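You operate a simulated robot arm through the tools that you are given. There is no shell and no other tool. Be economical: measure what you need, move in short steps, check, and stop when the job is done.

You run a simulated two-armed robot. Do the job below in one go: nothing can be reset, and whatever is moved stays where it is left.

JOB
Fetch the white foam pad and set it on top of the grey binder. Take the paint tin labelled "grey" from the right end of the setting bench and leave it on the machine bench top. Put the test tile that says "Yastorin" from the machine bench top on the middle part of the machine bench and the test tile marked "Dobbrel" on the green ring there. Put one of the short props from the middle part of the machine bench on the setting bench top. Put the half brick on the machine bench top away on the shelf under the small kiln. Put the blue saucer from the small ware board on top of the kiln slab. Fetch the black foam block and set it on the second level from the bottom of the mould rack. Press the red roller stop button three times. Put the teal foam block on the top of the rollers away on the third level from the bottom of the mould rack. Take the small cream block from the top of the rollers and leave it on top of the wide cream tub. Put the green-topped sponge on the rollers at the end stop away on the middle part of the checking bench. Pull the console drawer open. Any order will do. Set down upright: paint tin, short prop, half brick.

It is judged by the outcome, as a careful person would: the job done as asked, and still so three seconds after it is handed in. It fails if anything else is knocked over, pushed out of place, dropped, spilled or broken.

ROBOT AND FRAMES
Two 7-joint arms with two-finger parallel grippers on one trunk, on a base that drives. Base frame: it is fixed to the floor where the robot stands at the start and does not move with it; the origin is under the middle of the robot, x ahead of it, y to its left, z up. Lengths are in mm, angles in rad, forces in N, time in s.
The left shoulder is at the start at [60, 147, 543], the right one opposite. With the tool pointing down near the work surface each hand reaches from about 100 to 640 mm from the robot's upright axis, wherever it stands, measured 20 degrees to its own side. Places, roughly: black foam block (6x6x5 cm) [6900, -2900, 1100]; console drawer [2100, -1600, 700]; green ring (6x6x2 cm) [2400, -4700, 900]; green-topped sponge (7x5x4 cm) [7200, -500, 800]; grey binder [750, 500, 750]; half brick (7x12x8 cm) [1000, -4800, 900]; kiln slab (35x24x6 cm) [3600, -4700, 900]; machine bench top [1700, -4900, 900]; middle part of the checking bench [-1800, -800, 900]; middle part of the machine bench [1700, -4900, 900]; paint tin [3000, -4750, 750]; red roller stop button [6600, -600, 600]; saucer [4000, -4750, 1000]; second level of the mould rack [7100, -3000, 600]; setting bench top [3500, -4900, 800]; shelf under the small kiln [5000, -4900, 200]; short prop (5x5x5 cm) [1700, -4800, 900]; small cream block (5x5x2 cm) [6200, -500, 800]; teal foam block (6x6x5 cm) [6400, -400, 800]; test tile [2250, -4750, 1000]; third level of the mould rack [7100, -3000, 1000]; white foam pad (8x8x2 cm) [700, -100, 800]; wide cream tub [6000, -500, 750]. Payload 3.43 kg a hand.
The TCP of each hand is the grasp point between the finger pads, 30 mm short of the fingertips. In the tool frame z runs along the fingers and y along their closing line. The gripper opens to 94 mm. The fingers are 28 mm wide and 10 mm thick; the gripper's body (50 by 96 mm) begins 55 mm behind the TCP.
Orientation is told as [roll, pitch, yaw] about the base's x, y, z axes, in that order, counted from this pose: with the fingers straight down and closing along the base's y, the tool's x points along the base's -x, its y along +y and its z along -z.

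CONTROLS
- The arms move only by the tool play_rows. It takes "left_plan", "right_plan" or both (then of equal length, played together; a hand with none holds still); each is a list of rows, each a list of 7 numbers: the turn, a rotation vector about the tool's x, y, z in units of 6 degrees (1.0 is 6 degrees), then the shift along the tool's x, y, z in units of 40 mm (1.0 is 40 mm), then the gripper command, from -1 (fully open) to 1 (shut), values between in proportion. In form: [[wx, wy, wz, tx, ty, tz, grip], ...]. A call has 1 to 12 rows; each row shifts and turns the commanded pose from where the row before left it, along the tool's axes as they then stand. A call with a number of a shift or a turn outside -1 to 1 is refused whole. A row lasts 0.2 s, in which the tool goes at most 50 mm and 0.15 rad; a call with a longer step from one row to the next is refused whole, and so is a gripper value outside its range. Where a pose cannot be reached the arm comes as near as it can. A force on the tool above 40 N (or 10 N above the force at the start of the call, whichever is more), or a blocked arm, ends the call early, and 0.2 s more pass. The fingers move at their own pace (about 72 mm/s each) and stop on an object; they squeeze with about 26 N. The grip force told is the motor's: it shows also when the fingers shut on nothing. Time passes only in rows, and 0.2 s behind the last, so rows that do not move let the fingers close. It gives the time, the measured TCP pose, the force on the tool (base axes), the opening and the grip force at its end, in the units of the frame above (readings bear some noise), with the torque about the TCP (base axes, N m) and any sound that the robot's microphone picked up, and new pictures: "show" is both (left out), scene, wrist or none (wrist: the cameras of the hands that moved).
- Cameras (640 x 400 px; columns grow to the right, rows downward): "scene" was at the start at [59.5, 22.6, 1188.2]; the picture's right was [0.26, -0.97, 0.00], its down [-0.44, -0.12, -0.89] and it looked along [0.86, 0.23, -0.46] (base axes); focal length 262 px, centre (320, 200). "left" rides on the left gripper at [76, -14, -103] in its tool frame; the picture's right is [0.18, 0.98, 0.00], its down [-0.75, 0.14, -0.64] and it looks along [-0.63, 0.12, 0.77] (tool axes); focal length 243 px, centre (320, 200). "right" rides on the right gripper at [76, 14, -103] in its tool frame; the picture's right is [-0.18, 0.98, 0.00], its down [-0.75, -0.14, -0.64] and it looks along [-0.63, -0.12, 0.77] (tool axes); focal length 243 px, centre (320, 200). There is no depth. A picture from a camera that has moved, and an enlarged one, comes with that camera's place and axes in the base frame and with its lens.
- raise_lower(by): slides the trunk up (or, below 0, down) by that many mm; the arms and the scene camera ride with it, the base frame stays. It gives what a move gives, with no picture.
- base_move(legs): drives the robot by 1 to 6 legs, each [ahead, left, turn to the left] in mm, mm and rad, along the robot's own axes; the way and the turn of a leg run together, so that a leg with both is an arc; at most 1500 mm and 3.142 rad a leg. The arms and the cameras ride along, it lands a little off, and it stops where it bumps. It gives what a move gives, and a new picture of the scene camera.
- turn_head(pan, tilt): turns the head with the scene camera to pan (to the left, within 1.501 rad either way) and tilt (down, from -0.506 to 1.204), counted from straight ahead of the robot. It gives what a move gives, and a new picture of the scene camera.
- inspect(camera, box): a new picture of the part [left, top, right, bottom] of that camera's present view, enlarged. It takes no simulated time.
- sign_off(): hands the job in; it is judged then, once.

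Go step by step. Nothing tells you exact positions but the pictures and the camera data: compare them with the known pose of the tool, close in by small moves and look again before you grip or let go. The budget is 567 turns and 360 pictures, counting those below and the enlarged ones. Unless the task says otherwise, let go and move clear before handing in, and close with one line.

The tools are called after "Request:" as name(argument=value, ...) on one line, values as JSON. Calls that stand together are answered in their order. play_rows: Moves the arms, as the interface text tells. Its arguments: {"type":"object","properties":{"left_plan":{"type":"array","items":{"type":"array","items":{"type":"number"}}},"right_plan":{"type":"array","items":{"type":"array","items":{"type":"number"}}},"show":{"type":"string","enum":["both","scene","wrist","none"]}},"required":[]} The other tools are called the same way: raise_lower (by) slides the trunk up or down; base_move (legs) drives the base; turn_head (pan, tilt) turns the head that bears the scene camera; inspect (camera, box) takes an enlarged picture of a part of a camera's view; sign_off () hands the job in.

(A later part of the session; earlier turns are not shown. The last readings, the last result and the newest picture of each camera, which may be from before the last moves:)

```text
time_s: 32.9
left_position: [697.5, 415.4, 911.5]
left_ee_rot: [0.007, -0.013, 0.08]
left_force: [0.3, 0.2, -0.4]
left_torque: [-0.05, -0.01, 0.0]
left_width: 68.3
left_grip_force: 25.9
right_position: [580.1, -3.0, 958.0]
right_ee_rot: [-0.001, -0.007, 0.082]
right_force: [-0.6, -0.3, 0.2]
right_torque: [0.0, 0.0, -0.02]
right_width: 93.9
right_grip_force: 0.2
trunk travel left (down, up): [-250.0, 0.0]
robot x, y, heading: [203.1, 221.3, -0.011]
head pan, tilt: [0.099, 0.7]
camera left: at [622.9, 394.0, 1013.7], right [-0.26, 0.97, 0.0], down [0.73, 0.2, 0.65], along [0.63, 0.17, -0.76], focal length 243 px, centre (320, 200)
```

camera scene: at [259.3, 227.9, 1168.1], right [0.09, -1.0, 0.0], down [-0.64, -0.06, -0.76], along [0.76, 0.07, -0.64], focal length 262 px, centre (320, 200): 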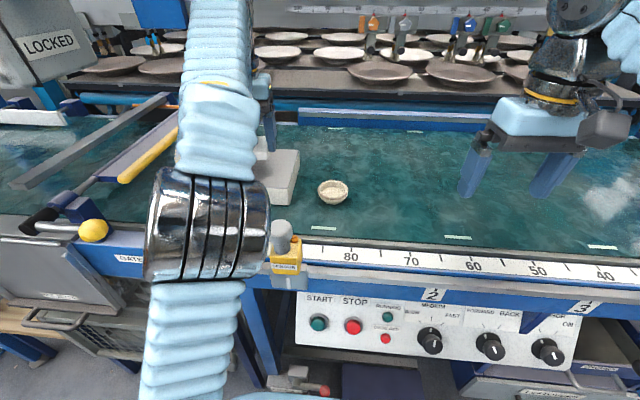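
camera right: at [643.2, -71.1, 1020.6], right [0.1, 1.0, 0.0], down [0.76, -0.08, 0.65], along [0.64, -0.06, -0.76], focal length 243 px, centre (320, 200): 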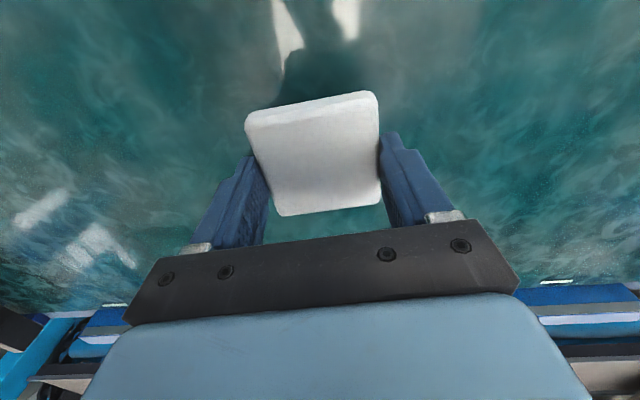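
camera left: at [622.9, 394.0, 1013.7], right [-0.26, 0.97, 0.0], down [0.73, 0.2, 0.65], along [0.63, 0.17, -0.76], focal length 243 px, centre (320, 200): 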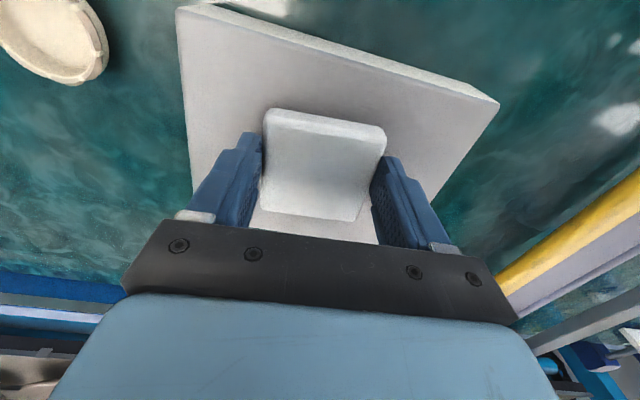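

Request:
play_rows(left_plan=[[0, 0, 0, 0, 0, 0.15, 1], [0, 0, 0, 0, 0, 0.1, 1], [0, 0, 0, 0, 0, 0.1, 1], [0, 0, 0, 0, 0, 0.1, 1], [0, 0, 0, 0, 0, 0.1, 1], [0, 0, 0, 0, 0, 0, 1]], show="wrist")

```text
time_s: 34.0
left_position: [697.0, 413.9, 896.2]
left_ee_rot: [0.005, -0.024, 0.079]
left_force: [-4.9, 0.3, 20.5]
left_torque: [-0.05, 0.39, -0.11]
left_width: 68.2
left_grip_force: 26.2
right_position: [578.3, -3.8, 956.5]
right_ee_rot: [0.002, -0.008, 0.083]
right_force: [0.7, -0.4, -0.9]
right_torque: [0.0, 0.0, -0.04]
right_width: 94.1
right_grip_force: 0.0
trunk travel left (down, up): [-250.0, 0.0]
robot x, y, heading: [202.2, 220.9, -0.002]
head pan, tilt: [0.099, 0.7]
stopped in row 5 (left hand): the force on the tool passed its limit at 48 N (the readings are from after the stop); the commanded pose is now the measured one
camera left: at [621.2, 393.7, 996.7], right [-0.26, 0.97, 0.0], down [0.73, 0.19, 0.66], along [0.64, 0.17, -0.75], focal length 243 px, centre (320, 200)
```

left: 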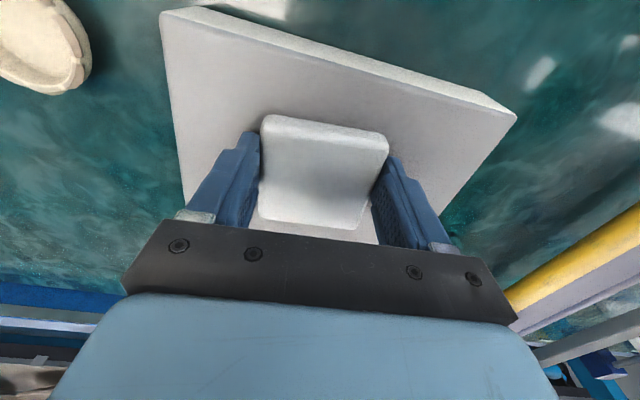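

Contact made. Ease up 2 mm, release, lift and retract the left hand.

Request:
play_rows(left_plan=[[0, 0, 0, 0, 0, -0.06, 1], [0, 0, 0, 0, 0, 0, 0.3], [0, 0, 0, 0, 0, 0, -1], [0, 0, 0, 0, 0, 0, -1], [0, 0, 0, 0, 0, -0.5, -1], [0, 0, 0, 0.2, 0, -0.8, -1], [0, 0, 0, 0.7, 0, -0.5, -1], [0, 0, 0, 0.9, 0, 0, -1], [0, 0, 0, 0.9, 0, 0, -1], [0, 0, 0, 0.9, -0.3, 0, -1], [0, 0, 0, 0.9, -0.3, 0, -1]], show="scene")

```text
time_s: 36.4
left_position: [519.1, 376.5, 964.0]
left_ee_rot: [0.004, -0.017, 0.082]
left_force: [1.2, 0.3, 0.0]
left_torque: [-0.03, 0.0, 0.02]
left_width: 94.4
left_grip_force: 0.0
right_position: [579.2, -3.9, 955.9]
right_ee_rot: [0.001, -0.006, 0.083]
right_force: [-0.4, 0.3, 0.7]
right_torque: [0.02, 0.05, 0.02]
right_width: 93.8
right_grip_force: 0.0
trunk travel left (down, up): [-250.0, 0.0]
robot x, y, heading: [201.7, 220.6, -0.003]
head pan, tilt: [0.099, 0.7]
camera scene: at [259.4, 227.7, 1168.1], right [0.09, -1.0, 0.0], down [-0.64, -0.06, -0.76], along [0.76, 0.07, -0.64], focal length 262 px, centre (320, 200)
```

scene: 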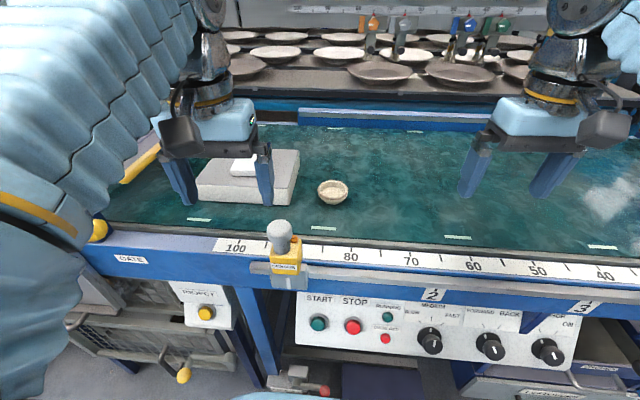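

Pad sits on the binder. Next I'll back off the bench and look to the right for a route to the console.

Request:
base_move(legs=[[-450, 0, 0], [0, 0, -0.7]])

Request:
turn_head(pan=-0.2, tilt=0.15)

Request:
turn_head(pan=-1.2, tilt=0.15)

```text
time_s: 41.0
left_position: [94.3, 138.0, 964.1]
left_ee_rot: [0.005, -0.018, -0.621]
left_force: [0.2, 0.2, 0.7]
left_torque: [0.0, 0.0, -0.01]
left_width: 94.0
left_grip_force: 0.0
right_position: [-105.5, -190.7, 957.1]
right_ee_rot: [-0.001, -0.008, -0.62]
right_force: [0.4, -0.2, -0.7]
right_torque: [0.02, -0.04, -0.02]
right_width: 94.0
right_grip_force: 0.0
trunk travel left (down, up): [-250.0, 0.0]
robot x, y, heading: [-247.7, 220.5, -0.704]
head pan, tilt: [0.099, 0.7]
camera scene: at [-199.8, 192.3, 1168.2], right [-0.57, -0.82, 0.0], down [-0.53, 0.37, -0.76], along [0.63, -0.44, -0.64], focal length 262 px, centre (320, 200)
```

scene: 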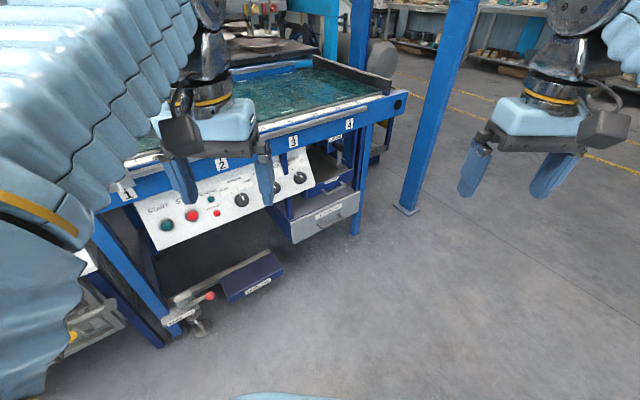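

```text
time_s: 42.0
left_position: [93.9, 137.8, 964.3]
left_ee_rot: [0.005, -0.021, -0.622]
left_force: [0.4, -0.9, 0.4]
left_torque: [0.02, -0.01, 0.02]
left_width: 94.1
left_grip_force: 0.1
right_position: [-103.7, -191.6, 956.8]
right_ee_rot: [0.0, -0.007, -0.62]
right_force: [0.1, -0.5, -0.7]
right_torque: [0.03, -0.01, -0.04]
right_width: 93.8
right_grip_force: 0.1
trunk travel left (down, up): [-250.0, 0.0]
robot x, y, heading: [-250.1, 221.5, -0.71]
head pan, tilt: [-0.201, 0.15]
camera scene: at [-212.4, 167.7, 1218.2], right [-0.79, -0.62, 0.0], down [-0.09, 0.12, -0.99], along [0.61, -0.78, -0.15], focal length 262 px, centre (320, 200)
```

scene: 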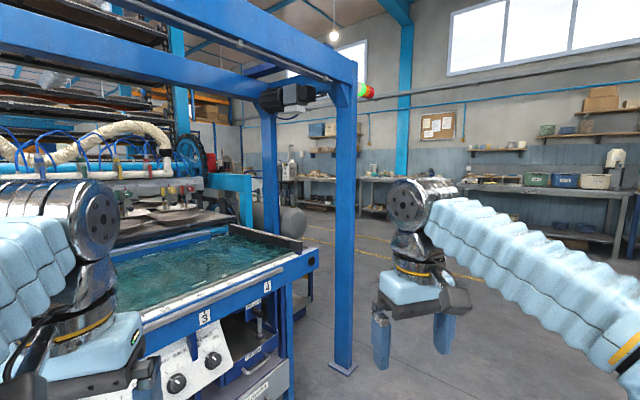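

```text
time_s: 43.3
left_position: [94.2, 136.9, 963.9]
left_ee_rot: [0.006, -0.02, -0.622]
left_force: [-0.3, -0.1, -0.7]
left_torque: [0.02, -0.01, 0.0]
left_width: 93.9
left_grip_force: 0.0
right_position: [-105.5, -191.2, 955.4]
right_ee_rot: [0.0, -0.007, -0.619]
right_force: [0.7, 0.5, 0.5]
right_torque: [-0.03, 0.02, 0.01]
right_width: 94.0
right_grip_force: 0.0
trunk travel left (down, up): [-250.0, 0.0]
robot x, y, heading: [-249.9, 226.0, -0.7]
head pan, tilt: [-1.201, 0.15]
camera scene: at [-300.1, 153.2, 1218.3], right [-0.94, 0.33, 0.0], down [0.05, 0.14, -0.99], along [-0.33, -0.93, -0.15], focal length 262 px, centre (320, 200)
```

scene: 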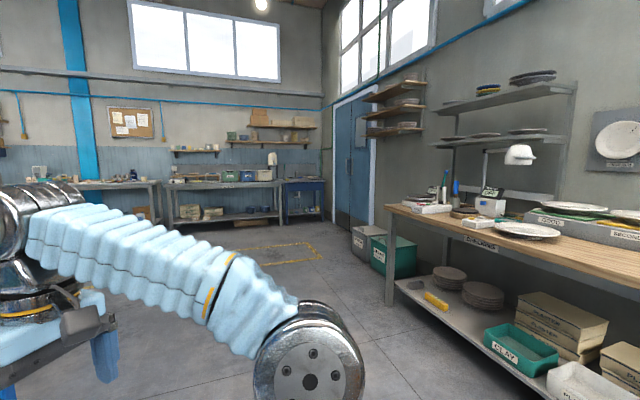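

The aisle ahead is open with the wall benches beyond and the checking bench on the right. I'll drive down the aisle and look toward the console.

Request:
base_move(legs=[[0, 0, -0.87], [1500, 0, 0], [500, 0, 0], [0, 0, 1.57]])

Request:
turn_head(pan=0.4, tilt=0.25)

Request:
turn_head(pan=-0.6, tilt=0.25)

```text
time_s: 59.3
left_position: [74.1, -1624.6, 964.6]
left_ee_rot: [0.006, -0.02, 0.077]
left_force: [0.4, -1.4, -0.1]
left_torque: [0.03, -0.02, 0.01]
left_width: 94.0
left_grip_force: 0.1
right_position: [133.4, -2003.3, 956.1]
right_ee_rot: [0.0, -0.006, 0.077]
right_force: [-0.4, 0.2, 0.0]
right_torque: [0.01, -0.01, 0.0]
right_width: 93.8
right_grip_force: 0.1
trunk travel left (down, up): [-250.0, 0.0]
robot x, y, heading: [-240.9, -1777.1, -0.006]
head pan, tilt: [-1.201, 0.15]
camera scene: at [-237.9, -1866.7, 1218.3], right [-0.93, -0.35, 0.0], down [-0.05, 0.14, -0.99], along [0.35, -0.92, -0.15], focal length 262 px, centre (320, 200)
```

scene: 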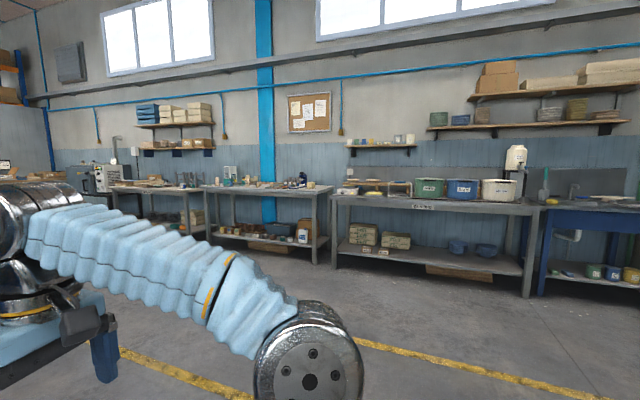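

```text
time_s: 61.0
left_position: [74.4, -1624.9, 964.8]
left_ee_rot: [0.004, -0.019, 0.077]
left_force: [-0.1, 0.1, 0.1]
left_torque: [-0.01, 0.0, -0.03]
left_width: 93.8
left_grip_force: 0.1
right_position: [134.2, -2004.6, 956.8]
right_ee_rot: [0.0, -0.007, 0.079]
right_force: [-0.5, -0.1, -0.4]
right_torque: [-0.02, 0.02, -0.03]
right_width: 93.9
right_grip_force: 0.1
trunk travel left (down, up): [-250.0, 0.0]
robot x, y, heading: [-242.6, -1776.9, -0.003]
head pan, tilt: [0.4, 0.25]
camera scene: at [-184.5, -1744.4, 1209.0], right [0.38, -0.92, 0.0], down [-0.23, -0.09, -0.97], along [0.9, 0.37, -0.25], focal length 262 px, centre (320, 200)
```

scene: 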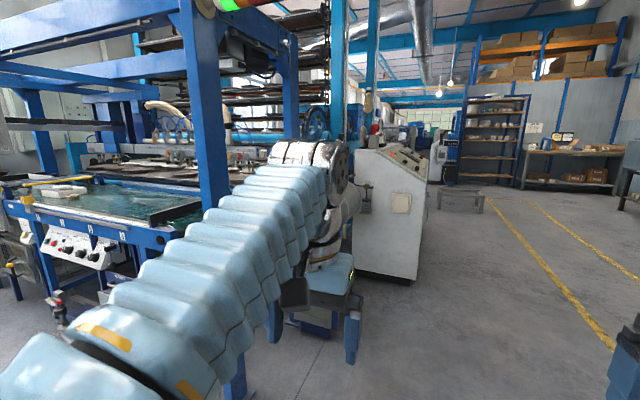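

```text
time_s: 62.2
left_position: [75.5, -1624.7, 963.3]
left_ee_rot: [0.006, -0.02, 0.076]
left_force: [-0.3, 0.0, -0.1]
left_torque: [0.03, 0.0, 0.0]
left_width: 94.0
left_grip_force: 0.1
right_position: [133.4, -2004.4, 957.0]
right_ee_rot: [0.001, -0.008, 0.08]
right_force: [-0.2, -0.1, 0.0]
right_torque: [0.01, 0.01, 0.0]
right_width: 94.0
right_grip_force: 0.1
trunk travel left (down, up): [-250.0, 0.0]
robot x, y, heading: [-240.5, -1777.5, -0.011]
head pan, tilt: [-0.6, 0.25]
camera scene: at [-194.1, -1833.3, 1209.0], right [-0.57, -0.82, 0.0], down [-0.2, 0.14, -0.97], along [0.8, -0.55, -0.25], focal length 262 px, centre (320, 200)
```

scene: 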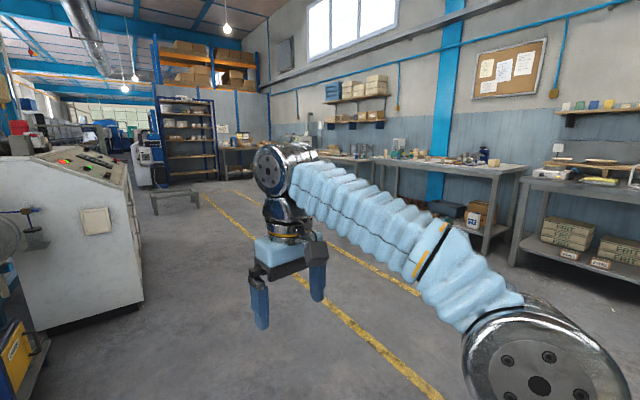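

The console is the white cabinet ahead on the left; its drawer should face the aisle. I'll drive to in front of it.

Request:
base_move(legs=[[1170, -450, 0], [1170, -350, 0], [0, 0, 1.57]])

Request:
turn_head(pan=0.0, tilt=0.4)

```text
time_s: 78.2
left_position: [1935.8, -2255.9, 964.9]
left_ee_rot: [0.005, -0.019, 1.679]
left_force: [-0.9, 0.7, -0.1]
left_torque: [-0.02, 0.01, 0.01]
left_width: 94.1
left_grip_force: 0.0
right_position: [2313.9, -2185.0, 956.1]
right_ee_rot: [0.001, -0.008, 1.68]
right_force: [-0.5, -0.3, 0.1]
right_torque: [0.0, -0.02, 0.02]
right_width: 94.1
right_grip_force: 0.1
trunk travel left (down, up): [-250.0, 0.0]
robot x, y, heading: [2100.5, -2567.4, 1.594]
head pan, tilt: [-0.6, 0.25]
camera scene: at [2152.8, -2520.2, 1209.0], right [0.84, -0.55, 0.0], down [-0.13, -0.21, -0.97], along [0.53, 0.81, -0.25], focal length 262 px, centre (320, 200)
```

scene: 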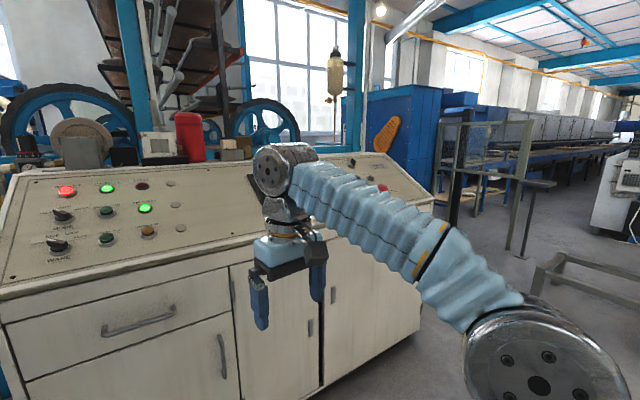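

```text
time_s: 79.2
left_position: [1936.5, -2256.7, 963.9]
left_ee_rot: [0.006, -0.019, 1.68]
left_force: [-0.1, 0.0, -0.1]
left_torque: [0.0, -0.03, 0.02]
left_width: 93.8
left_grip_force: 0.1
right_position: [2312.9, -2186.1, 957.5]
right_ee_rot: [0.0, -0.008, 1.68]
right_force: [0.2, -0.2, -0.3]
right_torque: [-0.01, 0.01, 0.0]
right_width: 93.9
right_grip_force: 0.0
trunk travel left (down, up): [-250.0, 0.0]
robot x, y, heading: [2098.0, -2568.0, 1.593]
head pan, tilt: [0.0, 0.4]
camera scene: at [2099.7, -2505.8, 1195.0], right [1.0, 0.02, 0.0], down [0.01, -0.39, -0.92], along [-0.02, 0.92, -0.39], focal length 262 px, centre (320, 200)
```

scene: 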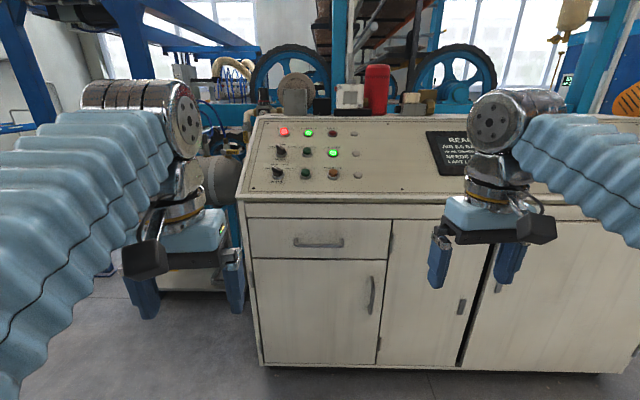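

The drawer is the upper-left front with a horizontal bar handle near [2082, -1690, 685]. I'll turn the right hand to point forward with a vertical closing line, in free space first.

Request:
play_rows(right_plan=[[0, 0, 0.8, -0.9, 0, 0.6, -1], [0, 0, 0, -0.5, 0, 1, -1], [0, 0, 0, 0, 0, 1, -1], [0, 0, 0, 0, 0, 1, -1], [0.82, -0.82, -0.82, 0, 0, 0, -1], [0.82, -0.82, -0.82, 0, 0, 0, -1], [0.82, -0.82, -0.82, 0, 0, 0, -1], [0.82, -0.82, -0.82, 0, 0, 0, -1], [0.82, -0.82, -0.82, 0, 0, 0, -1], [0.82, -0.82, -0.82, 0, 0, 0, -1], [0.82, -0.82, -0.82, 0, 0, 0, -1]], show="scene")

Request:
play_rows(right_plan=[[0.82, -0.82, -0.82, 0, 0, 0, -1], [0.82, -0.82, -0.82, 0, 0, 0, -1], [0.82, -0.82, -0.82, 0, 0, 0, -1], [0.82, -0.82, -0.82, 0, 0, 0, -1], [0.82, -0.82, -0.82, 0, 0, 0, -1], [0.82, -0.82, -0.82, 0, 0, 0, -1], [0.82, -0.82, -0.82, 0, 0, 0, -1], [0, 0, 0, 0, 0, 0, -1]], show="both")

```text
time_s: 81.6
left_position: [1937.3, -2256.5, 965.6]
left_ee_rot: [0.007, -0.017, 1.678]
left_force: [-0.4, -0.6, -0.4]
left_torque: [0.0, 0.0, -0.01]
left_width: 94.2
left_grip_force: 0.1
right_position: [2308.3, -2128.4, 812.8]
right_ee_rot: [-0.786, -0.346, 2.38]
right_force: [0.3, 0.6, 0.5]
right_torque: [0.01, 0.01, 0.0]
right_width: 93.9
right_grip_force: 0.0
trunk travel left (down, up): [-250.0, 0.0]
robot x, y, heading: [2098.6, -2569.1, 1.59]
head pan, tilt: [0.0, 0.4]
camera scene: at [2099.6, -2505.8, 1195.0], right [1.0, 0.02, 0.0], down [0.01, -0.39, -0.92], along [-0.02, 0.92, -0.39], focal length 262 px, centre (320, 200)
```

scene: 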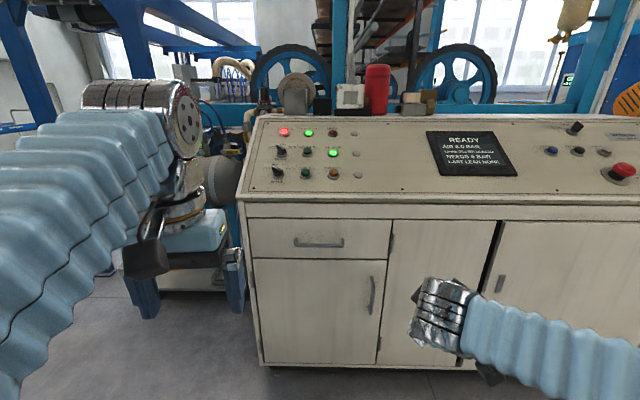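

```text
time_s: 83.4
left_position: [1936.3, -2256.5, 964.5]
left_ee_rot: [0.005, -0.018, 1.679]
left_force: [0.4, 0.4, 0.0]
left_torque: [-0.05, 0.0, -0.02]
left_width: 94.2
left_grip_force: 0.2
right_position: [2306.6, -2087.5, 846.5]
right_ee_rot: [-1.57, -0.009, -3.122]
right_force: [-0.8, 0.3, -0.5]
right_torque: [0.01, 0.0, 0.0]
right_width: 94.2
right_grip_force: 0.0
right hand out of reach, approached as far as the arm can: row 4, 5, 6, 7
trunk travel left (down, up): [-250.0, 0.0]
robot x, y, heading: [2100.7, -2568.5, 1.595]
head pan, tilt: [0.0, 0.4]
camera scene: at [2099.7, -2505.8, 1195.0], right [1.0, 0.02, 0.0], down [0.01, -0.39, -0.92], along [-0.02, 0.92, -0.39], focal length 262 px, centre (320, 200)
camera right: at [2385.4, -2188.8, 832.9], right [-0.19, 0.0, -0.98], down [-0.74, -0.66, 0.15], along [-0.64, 0.75, 0.12], focal length 243 px, centre (320, 200)
```

scene: 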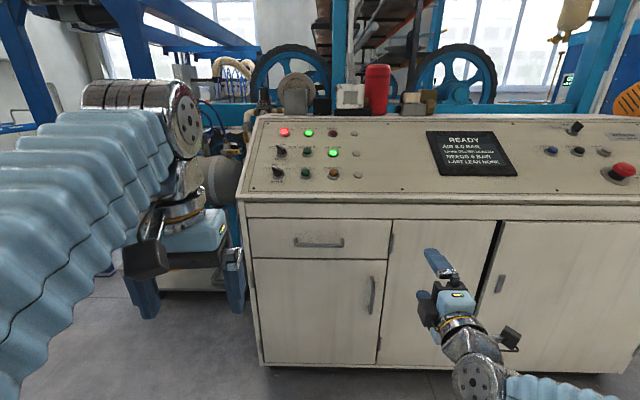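
right: 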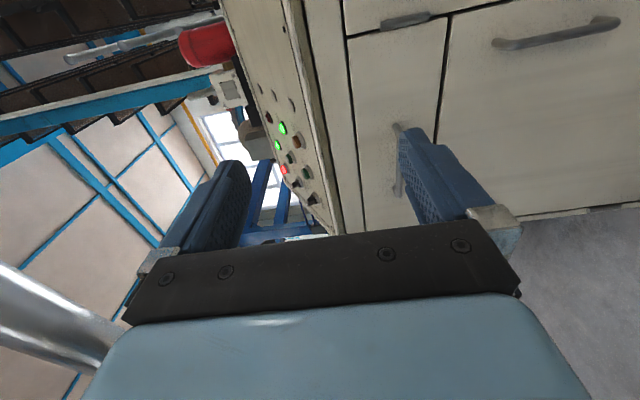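

The forward grip pose works. Combining both views, the handle bar is about [2085, -1755, 722]. I'll lower the hand and shift left, then recheck.

Request:
play_rows(right_plan=[[0, 0, 0, -0.6, 0.75, 0, -1], [0, 0, 0, -0.6, 0.75, 0, -1], [0, 0, 0, -0.6, 0.75, 0, -1], [0, 0, 0, -0.6, 0.75, 0, -1], [0, 0, 0, 0, 0, 0, -1]], show="none")

Request:
base_move(legs=[[150, 125, 0]])

Request:
inspect(camera="right", box=[0, 0, 640, 400])

```text
time_s: 84.6
left_position: [1936.4, -2255.4, 964.2]
left_ee_rot: [0.005, -0.017, 1.679]
left_force: [1.0, -0.3, -1.7]
left_torque: [0.01, 0.02, -0.01]
left_width: 93.9
left_grip_force: 0.1
right_position: [2204.7, -2058.2, 744.0]
right_ee_rot: [-1.571, -0.008, -3.122]
right_force: [0.3, 0.8, -0.8]
right_torque: [-0.01, 0.05, 0.0]
right_width: 93.9
right_grip_force: 0.1
right hand out of reach, approached as far as the arm can: row 1, 2, 3
trunk travel left (down, up): [-250.0, 0.0]
robot x, y, heading: [2098.3, -2567.7, 1.591]
head pan, tilt: [0.0, 0.4]
```

```text
time_s: 86.2
left_position: [1808.7, -2107.6, 963.5]
left_ee_rot: [0.005, -0.019, 1.676]
left_force: [1.0, 0.2, -0.4]
left_torque: [-0.01, 0.02, 0.03]
left_width: 94.2
left_grip_force: 0.0
right_position: [2077.9, -1911.4, 742.9]
right_ee_rot: [-1.571, -0.009, -3.125]
right_force: [-0.4, 0.6, 0.4]
right_torque: [-0.01, -0.01, 0.02]
right_width: 94.3
right_grip_force: 0.0
trunk travel left (down, up): [-250.0, 0.0]
robot x, y, heading: [1972.0, -2419.8, 1.591]
head pan, tilt: [0.0, 0.4]
camera scene: at [1972.8, -2357.9, 1195.0], right [1.0, 0.02, 0.0], down [0.01, -0.39, -0.92], along [-0.02, 0.92, -0.39], focal length 262 px, centre (320, 200)
```

scene: 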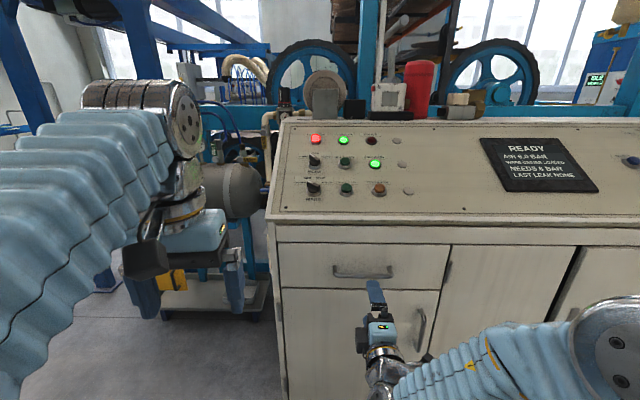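

```text
1.00 times, centred on (320, 200) of right (not enlarged: the box is as wide or as high as the picture)
camera zoom: at [2157.2, -2012.6, 728.9], right [-0.19, 0.0, -0.98], down [-0.74, -0.66, 0.15], along [-0.64, 0.76, 0.12], focal length 243 px, centre (320, 200)
```

zoom: 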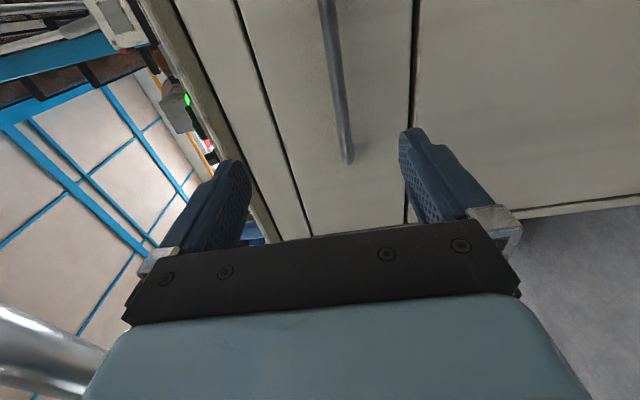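

The handle bar runs x 2002–2160 at y≈-1768, z≈726. I'll lower 17 mm and drive ahead so the fingers straddle it.

Request:
play_rows(right_plan=[[0, 0, 0, 0, 0.42, 0, -1], [0, 0, 0, 0, 0, 0, -1]], show="none")

Request:
base_move(legs=[[100, 0, 0]])

Request:
inspect(camera="right", box=[160, 0, 480, 250])

```text
time_s: 86.8
left_position: [1809.3, -2108.4, 964.7]
left_ee_rot: [0.005, -0.02, 1.677]
left_force: [0.7, 0.5, -0.1]
left_torque: [-0.01, -0.02, 0.0]
left_width: 93.7
left_grip_force: 0.0
right_position: [2076.4, -1909.2, 727.0]
right_ee_rot: [-1.571, -0.006, -3.123]
right_force: [-0.4, 0.5, 0.3]
right_torque: [-0.02, 0.0, -0.02]
right_width: 94.2
right_grip_force: 0.1
trunk travel left (down, up): [-250.0, 0.0]
robot x, y, heading: [1969.5, -2418.4, 1.594]
head pan, tilt: [0.0, 0.4]
```

```text
time_s: 87.9
left_position: [1806.5, -2008.6, 964.3]
left_ee_rot: [0.005, -0.019, 1.677]
left_force: [-0.8, 0.4, 0.2]
left_torque: [0.02, 0.0, 0.01]
left_width: 94.2
left_grip_force: 0.1
right_position: [2074.5, -1809.4, 727.7]
right_ee_rot: [-1.571, -0.008, -3.123]
right_force: [-0.3, 0.6, -0.6]
right_torque: [-0.01, -0.01, 0.0]
right_width: 93.9
right_grip_force: 0.0
trunk travel left (down, up): [-250.0, 0.0]
robot x, y, heading: [1973.1, -2321.1, 1.598]
head pan, tilt: [0.0, 0.4]
camera scene: at [1970.4, -2258.0, 1195.0], right [1.0, 0.02, 0.0], down [0.01, -0.39, -0.92], along [-0.02, 0.92, -0.39], focal length 262 px, centre (320, 200)
```

scene: 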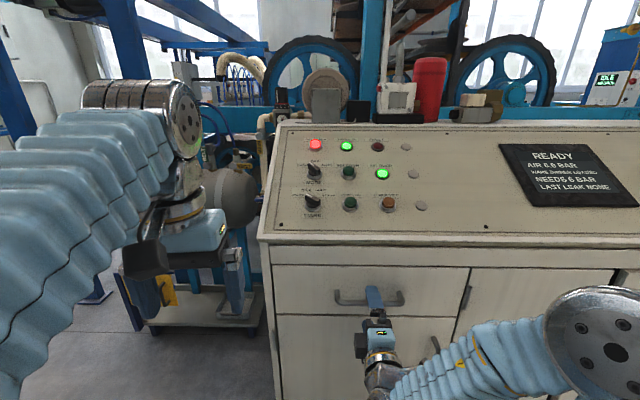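

```text
1.60 times, centred on (320, 125) of right
camera zoom: at [2153.5, -1910.7, 712.4], right [-0.19, 0.0, -0.98], down [-0.74, -0.66, 0.15], along [-0.64, 0.75, 0.12], focal length 388 px, centre (320, 320)
```

zoom: 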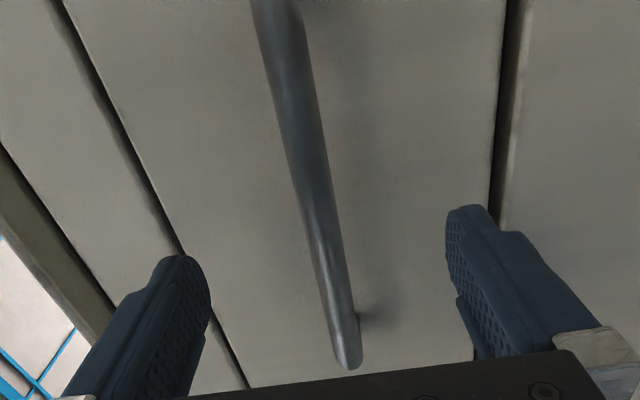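

The bar lies between the fingers. Advance 35 mm and close.

Request:
play_rows(right_plan=[[0, 0, 0, 0, 0, 0.45, -1], [0, 0, 0, 0, 0, 0.4, -1], [0, 0, 0, 0, 0, 0, 1], [0, 0, 0, 0, 0, 0, 1], [0, 0, 0, 0, 0, 0, 1], [0, 0, 0, 0, 0, 0, 1]], show="wrist")

```text
time_s: 89.3
left_position: [1807.0, -2007.2, 964.4]
left_ee_rot: [0.005, -0.017, 1.677]
left_force: [-0.6, 0.2, -0.9]
left_torque: [0.0, 0.03, 0.04]
left_width: 94.2
left_grip_force: 0.0
right_position: [2073.7, -1776.1, 723.8]
right_ee_rot: [-1.565, -0.007, -3.121]
right_force: [-1.5, -1.7, -15.4]
right_torque: [-0.02, -0.52, 0.15]
right_width: 18.4
right_grip_force: 44.5
trunk travel left (down, up): [-250.0, 0.0]
robot x, y, heading: [1970.6, -2317.9, 1.592]
head pan, tilt: [0.0, 0.4]
camera right: at [2152.9, -1876.7, 710.7], right [-0.19, -0.01, -0.98], down [-0.74, -0.66, 0.15], along [-0.64, 0.76, 0.12], focal length 243 px, centre (320, 200)
```

right: 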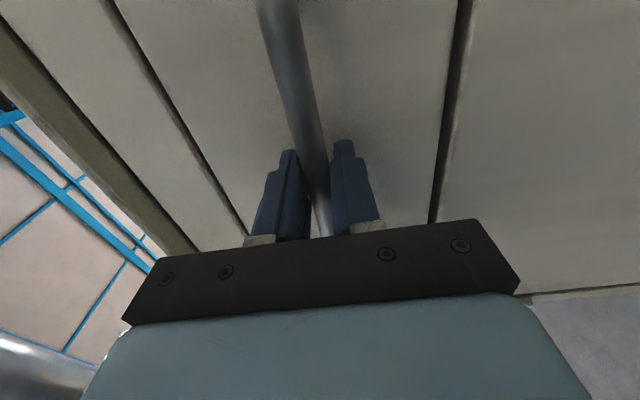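

Bar gripped. Pull by driving back.

Request:
base_move(legs=[[-130, 0, 0]])

```text
time_s: 90.6
left_position: [1808.5, -2137.0, 962.3]
left_ee_rot: [0.004, -0.017, 1.68]
left_force: [-0.2, -0.1, 0.8]
left_torque: [-0.01, 0.03, -0.02]
left_width: 94.0
left_grip_force: 0.1
right_position: [2073.2, -1906.2, 724.9]
right_ee_rot: [-1.565, -0.007, -3.118]
right_force: [-16.4, -0.8, -30.3]
right_torque: [-0.05, -0.45, 0.07]
right_width: 18.1
right_grip_force: 45.5
trunk travel left (down, up): [-250.0, 0.0]
robot x, y, heading: [1977.4, -2448.6, 1.594]
head pan, tilt: [0.0, 0.4]
camera scene: at [1972.4, -2386.1, 1194.8], right [1.0, 0.02, 0.0], down [0.01, -0.39, -0.92], along [-0.02, 0.92, -0.39], focal length 262 px, centre (320, 200)
```

scene: 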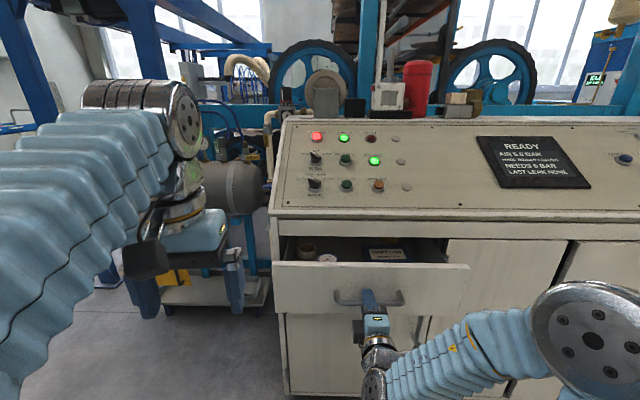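

The drawer is opening. Pull another 110 mm.

Request:
base_move(legs=[[-110, 0, 0]])

```text
time_s: 91.8
left_position: [1810.3, -2248.2, 962.9]
left_ee_rot: [0.004, -0.017, 1.68]
left_force: [-0.8, 0.9, 0.2]
left_torque: [0.0, 0.03, -0.03]
left_width: 93.9
left_grip_force: 0.0
right_position: [2074.5, -2015.3, 725.1]
right_ee_rot: [-1.565, -0.005, -3.11]
right_force: [-27.5, -0.9, -17.3]
right_torque: [-0.06, -0.33, 0.87]
right_width: 18.3
right_grip_force: 45.4
trunk travel left (down, up): [-250.0, 0.0]
robot x, y, heading: [1975.4, -2560.7, 1.598]
head pan, tilt: [0.0, 0.4]
camera scene: at [1974.1, -2497.0, 1194.9], right [1.0, 0.02, 0.0], down [0.01, -0.39, -0.92], along [-0.02, 0.92, -0.39], focal length 262 px, centre (320, 200)
```

scene: 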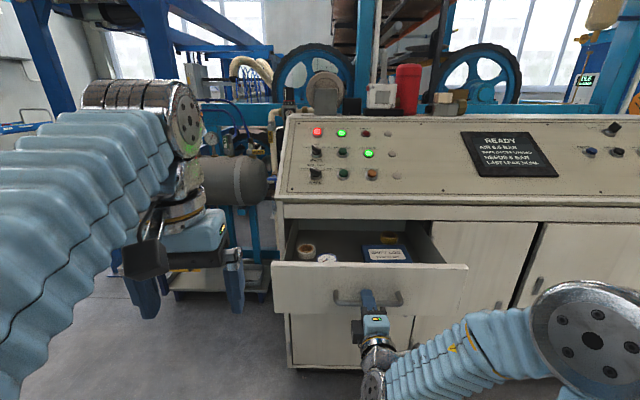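

Drawer is 240 mm open; I'll try a little more to be sure it's fully out.

Request:
base_move(legs=[[-50, -4, 0]])

```text
time_s: 92.7
left_position: [1815.3, -2298.1, 963.4]
left_ee_rot: [0.004, -0.017, 1.68]
left_force: [-0.6, -0.2, -0.3]
left_torque: [0.0, 0.01, 0.0]
left_width: 94.0
left_grip_force: 0.0
right_position: [2076.7, -2067.3, 725.5]
right_ee_rot: [-1.564, -0.004, -3.104]
right_force: [-33.2, -1.3, -9.0]
right_torque: [-0.04, -0.98, 0.27]
right_width: 18.4
right_grip_force: 45.0
trunk travel left (down, up): [-250.0, 0.0]
robot x, y, heading: [1981.5, -2609.1, 1.599]
head pan, tilt: [0.0, 0.4]
camera scene: at [1978.6, -2546.9, 1194.9], right [1.0, 0.02, 0.0], down [0.01, -0.39, -0.92], along [-0.02, 0.92, -0.39], focal length 262 px, centre (320, 200)
```

scene: 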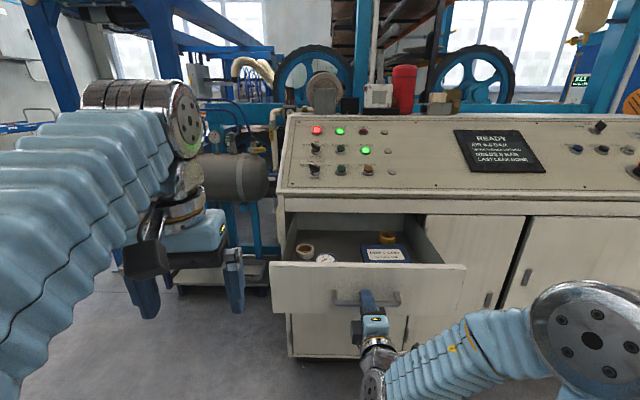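

The drawer is ~290 mm open. Release and back away.

Request:
play_rows(right_plan=[[0, 0, 0, 0, 0, 0, -1], [0, 0, 0, 0, 0, 0, -1], [0, 0, 0, 0, 0, 0, -1], [0, 0, 0, 0, 0, -0.7, -1], [0, 0, 0, 0, 0, -0.7, -1]], show="none")

Request:
base_move(legs=[[-300, 0, 0]])

```text
time_s: 93.9
left_position: [1817.5, -2297.6, 963.3]
left_ee_rot: [0.004, -0.018, 1.682]
left_force: [0.8, 0.2, 0.0]
left_torque: [0.01, -0.02, 0.05]
left_width: 94.0
left_grip_force: 0.1
right_position: [2075.0, -2101.8, 727.5]
right_ee_rot: [-1.562, -0.003, -3.105]
right_force: [0.2, 0.1, 0.0]
right_torque: [0.01, -0.01, 0.0]
right_width: 94.2
right_grip_force: 0.1
right hand out of reach, approached as far as the arm can: row 5
trunk travel left (down, up): [-250.0, 0.0]
robot x, y, heading: [1982.7, -2610.0, 1.596]
head pan, tilt: [0.0, 0.4]
```

```text
time_s: 95.9
left_position: [1824.2, -2597.6, 964.0]
left_ee_rot: [0.005, -0.019, 1.676]
left_force: [-0.1, -0.6, 0.2]
left_torque: [0.0, 0.0, -0.02]
left_width: 93.9
left_grip_force: 0.1
right_position: [2083.5, -2401.7, 726.2]
right_ee_rot: [-1.561, -0.006, -3.109]
right_force: [0.9, 0.3, 0.0]
right_torque: [0.01, 0.02, -0.01]
right_width: 94.1
right_grip_force: 0.1
trunk travel left (down, up): [-250.0, 0.0]
robot x, y, heading: [1989.1, -2908.2, 1.591]
head pan, tilt: [0.0, 0.4]
camera scene: at [1988.2, -2847.1, 1195.0], right [1.0, 0.02, 0.0], down [0.01, -0.39, -0.92], along [-0.02, 0.92, -0.39], focal length 262 px, centre (320, 200)
```

scene: 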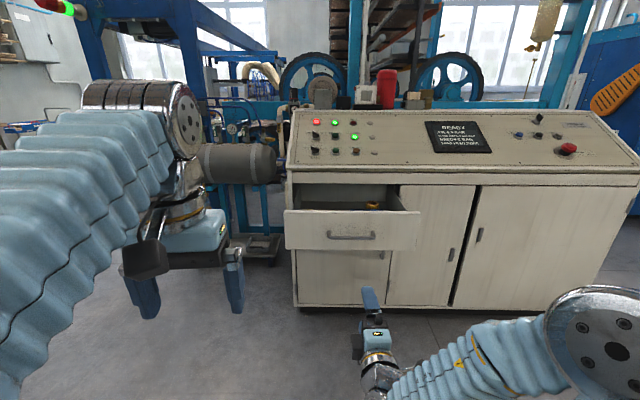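

Drawer done. Return the right hand to pointing down, then turn toward the machine bench behind me.

Request:
play_rows(right_plan=[[-0.82, 0.82, 0.82, 0, 0, -0.5, -1], [-0.82, 0.82, 0.82, 0, 0, -0.5, -1], [-0.82, 0.82, 0.82, 0, 0, -0.5, -1], [-0.82, 0.82, 0.82, 0, 0, 0, -1], [-0.82, 0.82, 0.82, 0, 0, 0, -1], [-0.82, 0.82, 0.82, 0, 0, 0, -1], [-0.82, 0.82, 0.82, 0, 0, 0, -1], [-0.82, 0.82, 0.82, 0, 0, 0, -1], [-0.82, 0.82, 0.82, 0, 0, 0, -1], [-0.82, 0.82, 0.82, 0, 0, 0, -1], [-0.82, 0.82, 0.82, 0, 0, 0, -1], [-0.82, 0.82, 0.82, 0, 0, 0, -1]], show="none")

Request:
play_rows(right_plan=[[-0.82, 0.82, 0.82, 0, 0, 0, -1], [-0.82, 0.82, 0.82, 0, 0, 0, -1], [0, 0, 0, 0, -0.8, -0.7, -1], [0, 0, 0, 0, -0.6, -0.9, -1], [0, 0, 0, 0, -0.3, -1, -1], [0, 0, 0, 0, 0, -1, -1], [0, 0, 0, 0, 0, -1, -1], [0, 0, 0, 0, 0, 0, -1]], show="none")

Request:
base_move(legs=[[0, 0, -1.6], [0, 0, -1.57]])

Request:
turn_head(pan=0.5, tilt=0.25)

Request:
turn_head(pan=-0.5, tilt=0.25)

```text
time_s: 98.5
left_position: [1823.8, -2597.1, 963.6]
left_ee_rot: [0.005, -0.018, 1.678]
left_force: [0.4, 0.7, -0.5]
left_torque: [0.05, -0.01, 0.01]
left_width: 94.0
left_grip_force: 0.0
right_position: [2076.9, -2455.9, 734.2]
right_ee_rot: [-0.186, -0.155, 1.797]
right_force: [0.2, 0.0, -0.2]
right_torque: [0.0, -0.01, 0.0]
right_width: 93.9
right_grip_force: 0.1
right hand out of reach, approached as far as the arm can: row 1
trunk travel left (down, up): [-250.0, 0.0]
robot x, y, heading: [1982.3, -2905.9, 1.593]
head pan, tilt: [0.0, 0.4]
```

```text
time_s: 100.3
left_position: [1825.4, -2597.6, 963.9]
left_ee_rot: [0.006, -0.018, 1.677]
left_force: [1.0, -1.1, 0.1]
left_torque: [0.0, 0.03, 0.02]
left_width: 94.0
left_grip_force: 0.0
right_position: [2143.9, -2453.3, 919.1]
right_ee_rot: [-0.003, 0.001, 1.61]
right_force: [-0.3, 0.4, -0.1]
right_torque: [-0.02, 0.01, 0.0]
right_width: 93.8
right_grip_force: 0.1
trunk travel left (down, up): [-250.0, 0.0]
robot x, y, heading: [1989.9, -2906.2, 1.596]
head pan, tilt: [0.0, 0.4]
```

```text
time_s: 108.5
left_position: [2143.0, -3225.8, 964.1]
left_ee_rot: [0.006, -0.019, -1.495]
left_force: [-0.6, -0.6, 0.3]
left_torque: [0.0, -0.03, 0.01]
left_width: 93.7
left_grip_force: 0.2
right_position: [1818.7, -3359.8, 918.3]
right_ee_rot: [-0.002, 0.002, -1.562]
right_force: [-0.3, 0.2, 0.3]
right_torque: [0.02, -0.01, -0.01]
right_width: 93.9
right_grip_force: 0.1
trunk travel left (down, up): [-250.0, 0.0]
robot x, y, heading: [1987.8, -2908.2, -1.583]
head pan, tilt: [0.0, 0.4]
camera scene: at [1989.1, -2972.7, 1195.0], right [-1.0, 0.01, 0.0], down [0.0, 0.39, -0.92], along [-0.01, -0.92, -0.39], focal length 262 px, centre (320, 200)
```

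scene: 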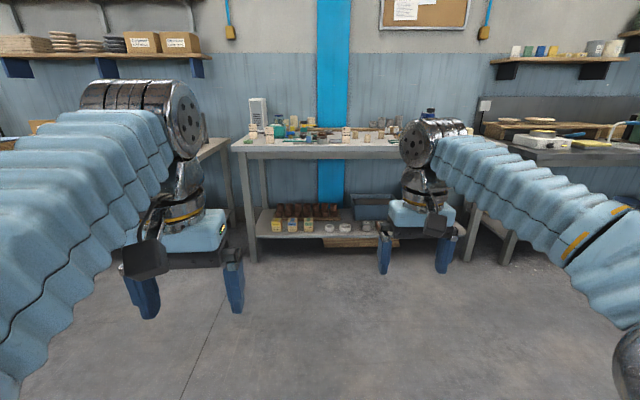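

```text
time_s: 109.4
left_position: [2140.7, -3224.8, 964.5]
left_ee_rot: [0.006, -0.019, -1.496]
left_force: [-0.2, -0.3, 0.1]
left_torque: [-0.01, 0.02, 0.04]
left_width: 94.0
left_grip_force: 0.0
right_position: [1817.7, -3360.6, 918.3]
right_ee_rot: [-0.001, 0.001, -1.561]
right_force: [-0.5, -0.1, 0.1]
right_torque: [0.03, 0.0, 0.02]
right_width: 93.9
right_grip_force: 0.0
trunk travel left (down, up): [-250.0, 0.0]
robot x, y, heading: [1990.3, -2908.0, -1.579]
head pan, tilt: [0.499, 0.25]
camera scene: at [2033.8, -2962.5, 1209.0], right [-0.88, -0.47, 0.0], down [-0.12, 0.22, -0.97], along [0.46, -0.86, -0.25], focal length 262 px, centre (320, 200)
```

scene: 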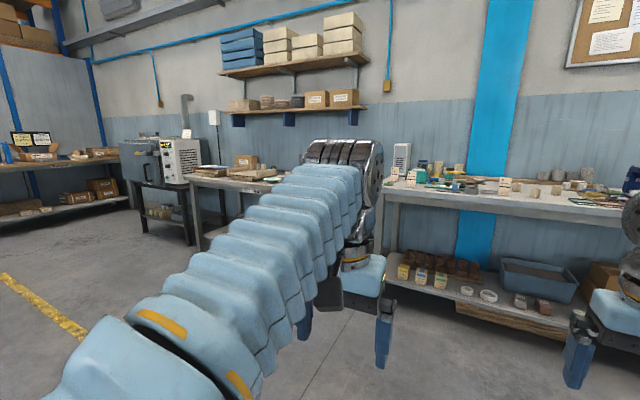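

```text
time_s: 110.7
left_position: [2141.9, -3225.2, 964.7]
left_ee_rot: [0.006, -0.018, -1.495]
left_force: [0.4, 0.0, 0.4]
left_torque: [-0.03, 0.02, 0.03]
left_width: 93.9
left_grip_force: 0.1
right_position: [1818.6, -3360.1, 918.2]
right_ee_rot: [-0.001, 0.003, -1.563]
right_force: [0.0, 0.4, 0.7]
right_torque: [-0.04, -0.03, -0.02]
right_width: 94.1
right_grip_force: 0.0
trunk travel left (down, up): [-250.0, 0.0]
robot x, y, heading: [1987.4, -2909.3, -1.577]
head pan, tilt: [-0.499, 0.25]
camera scene: at [1944.5, -2961.7, 1209.0], right [-0.87, 0.49, 0.0], down [0.12, 0.22, -0.97], along [-0.47, -0.85, -0.25], focal length 262 px, centre (320, 200)
```

scene: 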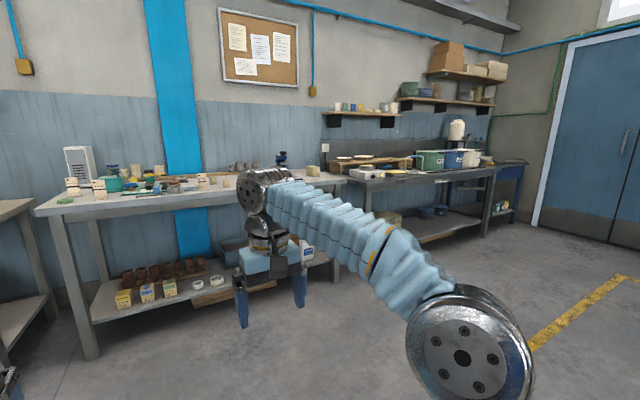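

The machine bench is straight ahead (x≈1000–2500, front edge ≈ -4600), setting bench to its left. I'll drive closer and view the items.

Request:
play_rows(right_plan=[[0, 0, 0, 0.9, 0, -0.3, -1], [0, 0, 0, 0.9, 0, -0.3, -1], [0, 0, 0, 0.9, 0, -0.3, -1], [0, 0, 0, 0.9, 0, -0.3, -1]], show="none")

Request:
base_move(legs=[[1150, -250, 0]])

Request:
turn_head(pan=0, tilt=0.4)

Request:
turn_head(pan=0.7, tilt=0.4)

Request:
turn_head(pan=-0.7, tilt=0.4)

```text
time_s: 111.7
left_position: [2142.4, -3226.1, 965.4]
left_ee_rot: [0.006, -0.019, -1.496]
left_force: [0.2, -0.3, 0.4]
left_torque: [0.05, 0.01, 0.0]
left_width: 94.0
left_grip_force: 0.0
right_position: [1816.1, -3216.1, 966.9]
right_ee_rot: [-0.004, 0.0, -1.561]
right_force: [0.6, 0.4, 0.4]
right_torque: [0.02, -0.02, 0.0]
right_width: 93.9
right_grip_force: 0.1
trunk travel left (down, up): [-250.0, 0.0]
robot x, y, heading: [1989.4, -2908.6, -1.58]
head pan, tilt: [-0.499, 0.25]
```

```text
time_s: 117.7
left_position: [1876.5, -4393.0, 965.7]
left_ee_rot: [0.004, -0.017, -1.502]
left_force: [0.0, 0.6, 0.3]
left_torque: [0.01, -0.01, 0.01]
left_width: 94.0
left_grip_force: 0.0
right_position: [1550.8, -4381.5, 966.2]
right_ee_rot: [-0.001, 0.0, -1.569]
right_force: [0.4, -0.4, 0.1]
right_torque: [0.02, 0.02, -0.01]
right_width: 94.1
right_grip_force: 0.2
trunk travel left (down, up): [-250.0, 0.0]
robot x, y, heading: [1726.7, -4074.1, -1.59]
head pan, tilt: [-0.499, 0.25]
camera scene: at [1680.6, -4127.3, 1209.0], right [-0.87, 0.49, 0.0], down [0.12, 0.21, -0.97], along [-0.48, -0.84, -0.25], focal length 262 px, centre (320, 200)
```

scene: 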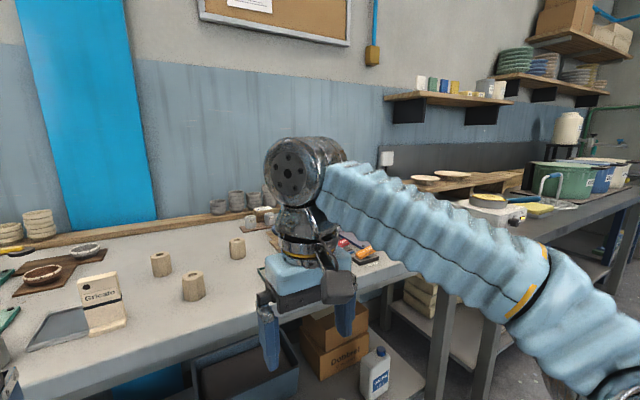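

```text
time_s: 118.6
left_position: [1875.9, -4392.8, 963.9]
left_ee_rot: [0.005, -0.019, -1.502]
left_force: [0.0, -1.0, 0.3]
left_torque: [-0.02, 0.0, 0.03]
left_width: 93.7
left_grip_force: 0.0
right_position: [1551.6, -4380.8, 966.1]
right_ee_rot: [-0.002, 0.0, -1.569]
right_force: [0.1, 0.9, 0.3]
right_torque: [0.0, -0.02, -0.01]
right_width: 94.0
right_grip_force: 0.0
trunk travel left (down, up): [-250.0, 0.0]
robot x, y, heading: [1725.6, -4072.3, -1.586]
head pan, tilt: [0.0, 0.4]
camera scene: at [1725.0, -4138.7, 1195.0], right [-1.0, 0.02, 0.0], down [0.01, 0.39, -0.92], along [-0.02, -0.92, -0.39], focal length 262 px, centre (320, 200)
```

scene: 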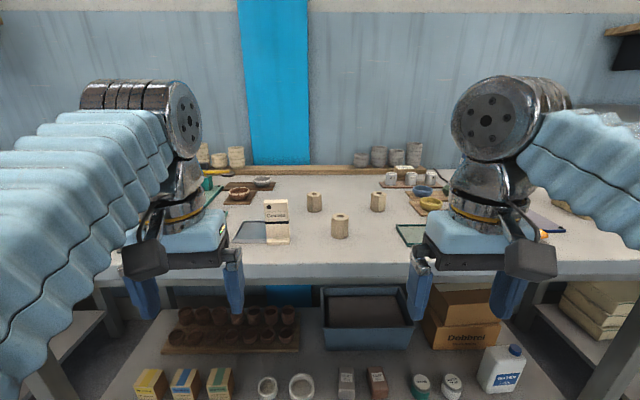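

```text
time_s: 119.7
left_position: [1876.9, -4393.8, 964.3]
left_ee_rot: [0.006, -0.019, -1.501]
left_force: [0.7, -1.0, 0.5]
left_torque: [0.0, -0.01, -0.02]
left_width: 94.2
left_grip_force: 0.1
right_position: [1551.1, -4382.7, 966.8]
right_ee_rot: [-0.002, 0.001, -1.567]
right_force: [0.6, 0.1, 0.3]
right_torque: [0.02, 0.04, 0.02]
right_width: 93.9
right_grip_force: 0.0
trunk travel left (down, up): [-250.0, 0.0]
robot x, y, heading: [1724.4, -4076.0, -1.585]
head pan, tilt: [0.7, 0.4]
camera scene: at [1785.1, -4118.0, 1195.0], right [-0.78, -0.63, 0.0], down [-0.25, 0.3, -0.92], along [0.58, -0.71, -0.39], focal length 262 px, centre (320, 200)
```

scene: 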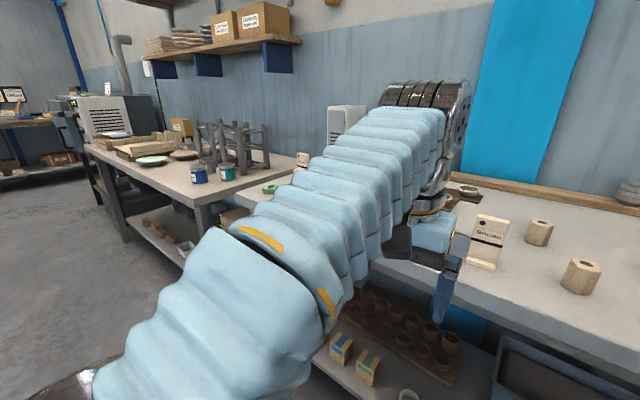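

```text
time_s: 121.2
left_position: [1876.4, -4393.7, 963.9]
left_ee_rot: [0.005, -0.019, -1.502]
left_force: [-0.1, -0.3, 0.2]
left_torque: [0.02, -0.03, 0.0]
left_width: 94.0
left_grip_force: 0.1
right_position: [1551.3, -4379.6, 966.5]
right_ee_rot: [-0.002, 0.001, -1.568]
right_force: [0.2, 0.6, 0.6]
right_torque: [-0.01, -0.01, -0.01]
right_width: 93.9
right_grip_force: 0.0
trunk travel left (down, up): [-250.0, 0.0]
robot x, y, heading: [1724.4, -4075.6, -1.59]
head pan, tilt: [-0.7, 0.4]
camera scene: at [1665.9, -4116.0, 1195.0], right [-0.75, 0.66, 0.0], down [0.26, 0.29, -0.92], along [-0.6, -0.7, -0.39], focal length 262 px, centre (320, 200)
```

scene: 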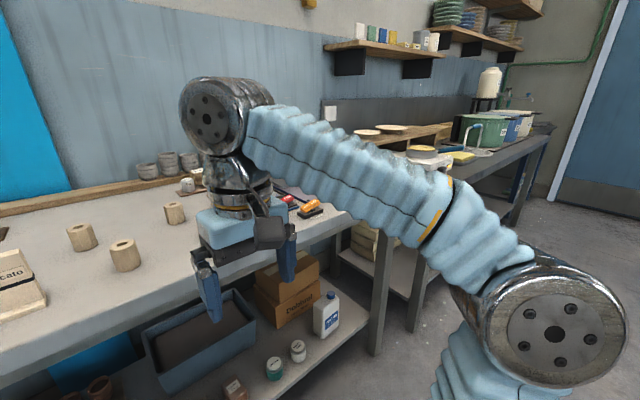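

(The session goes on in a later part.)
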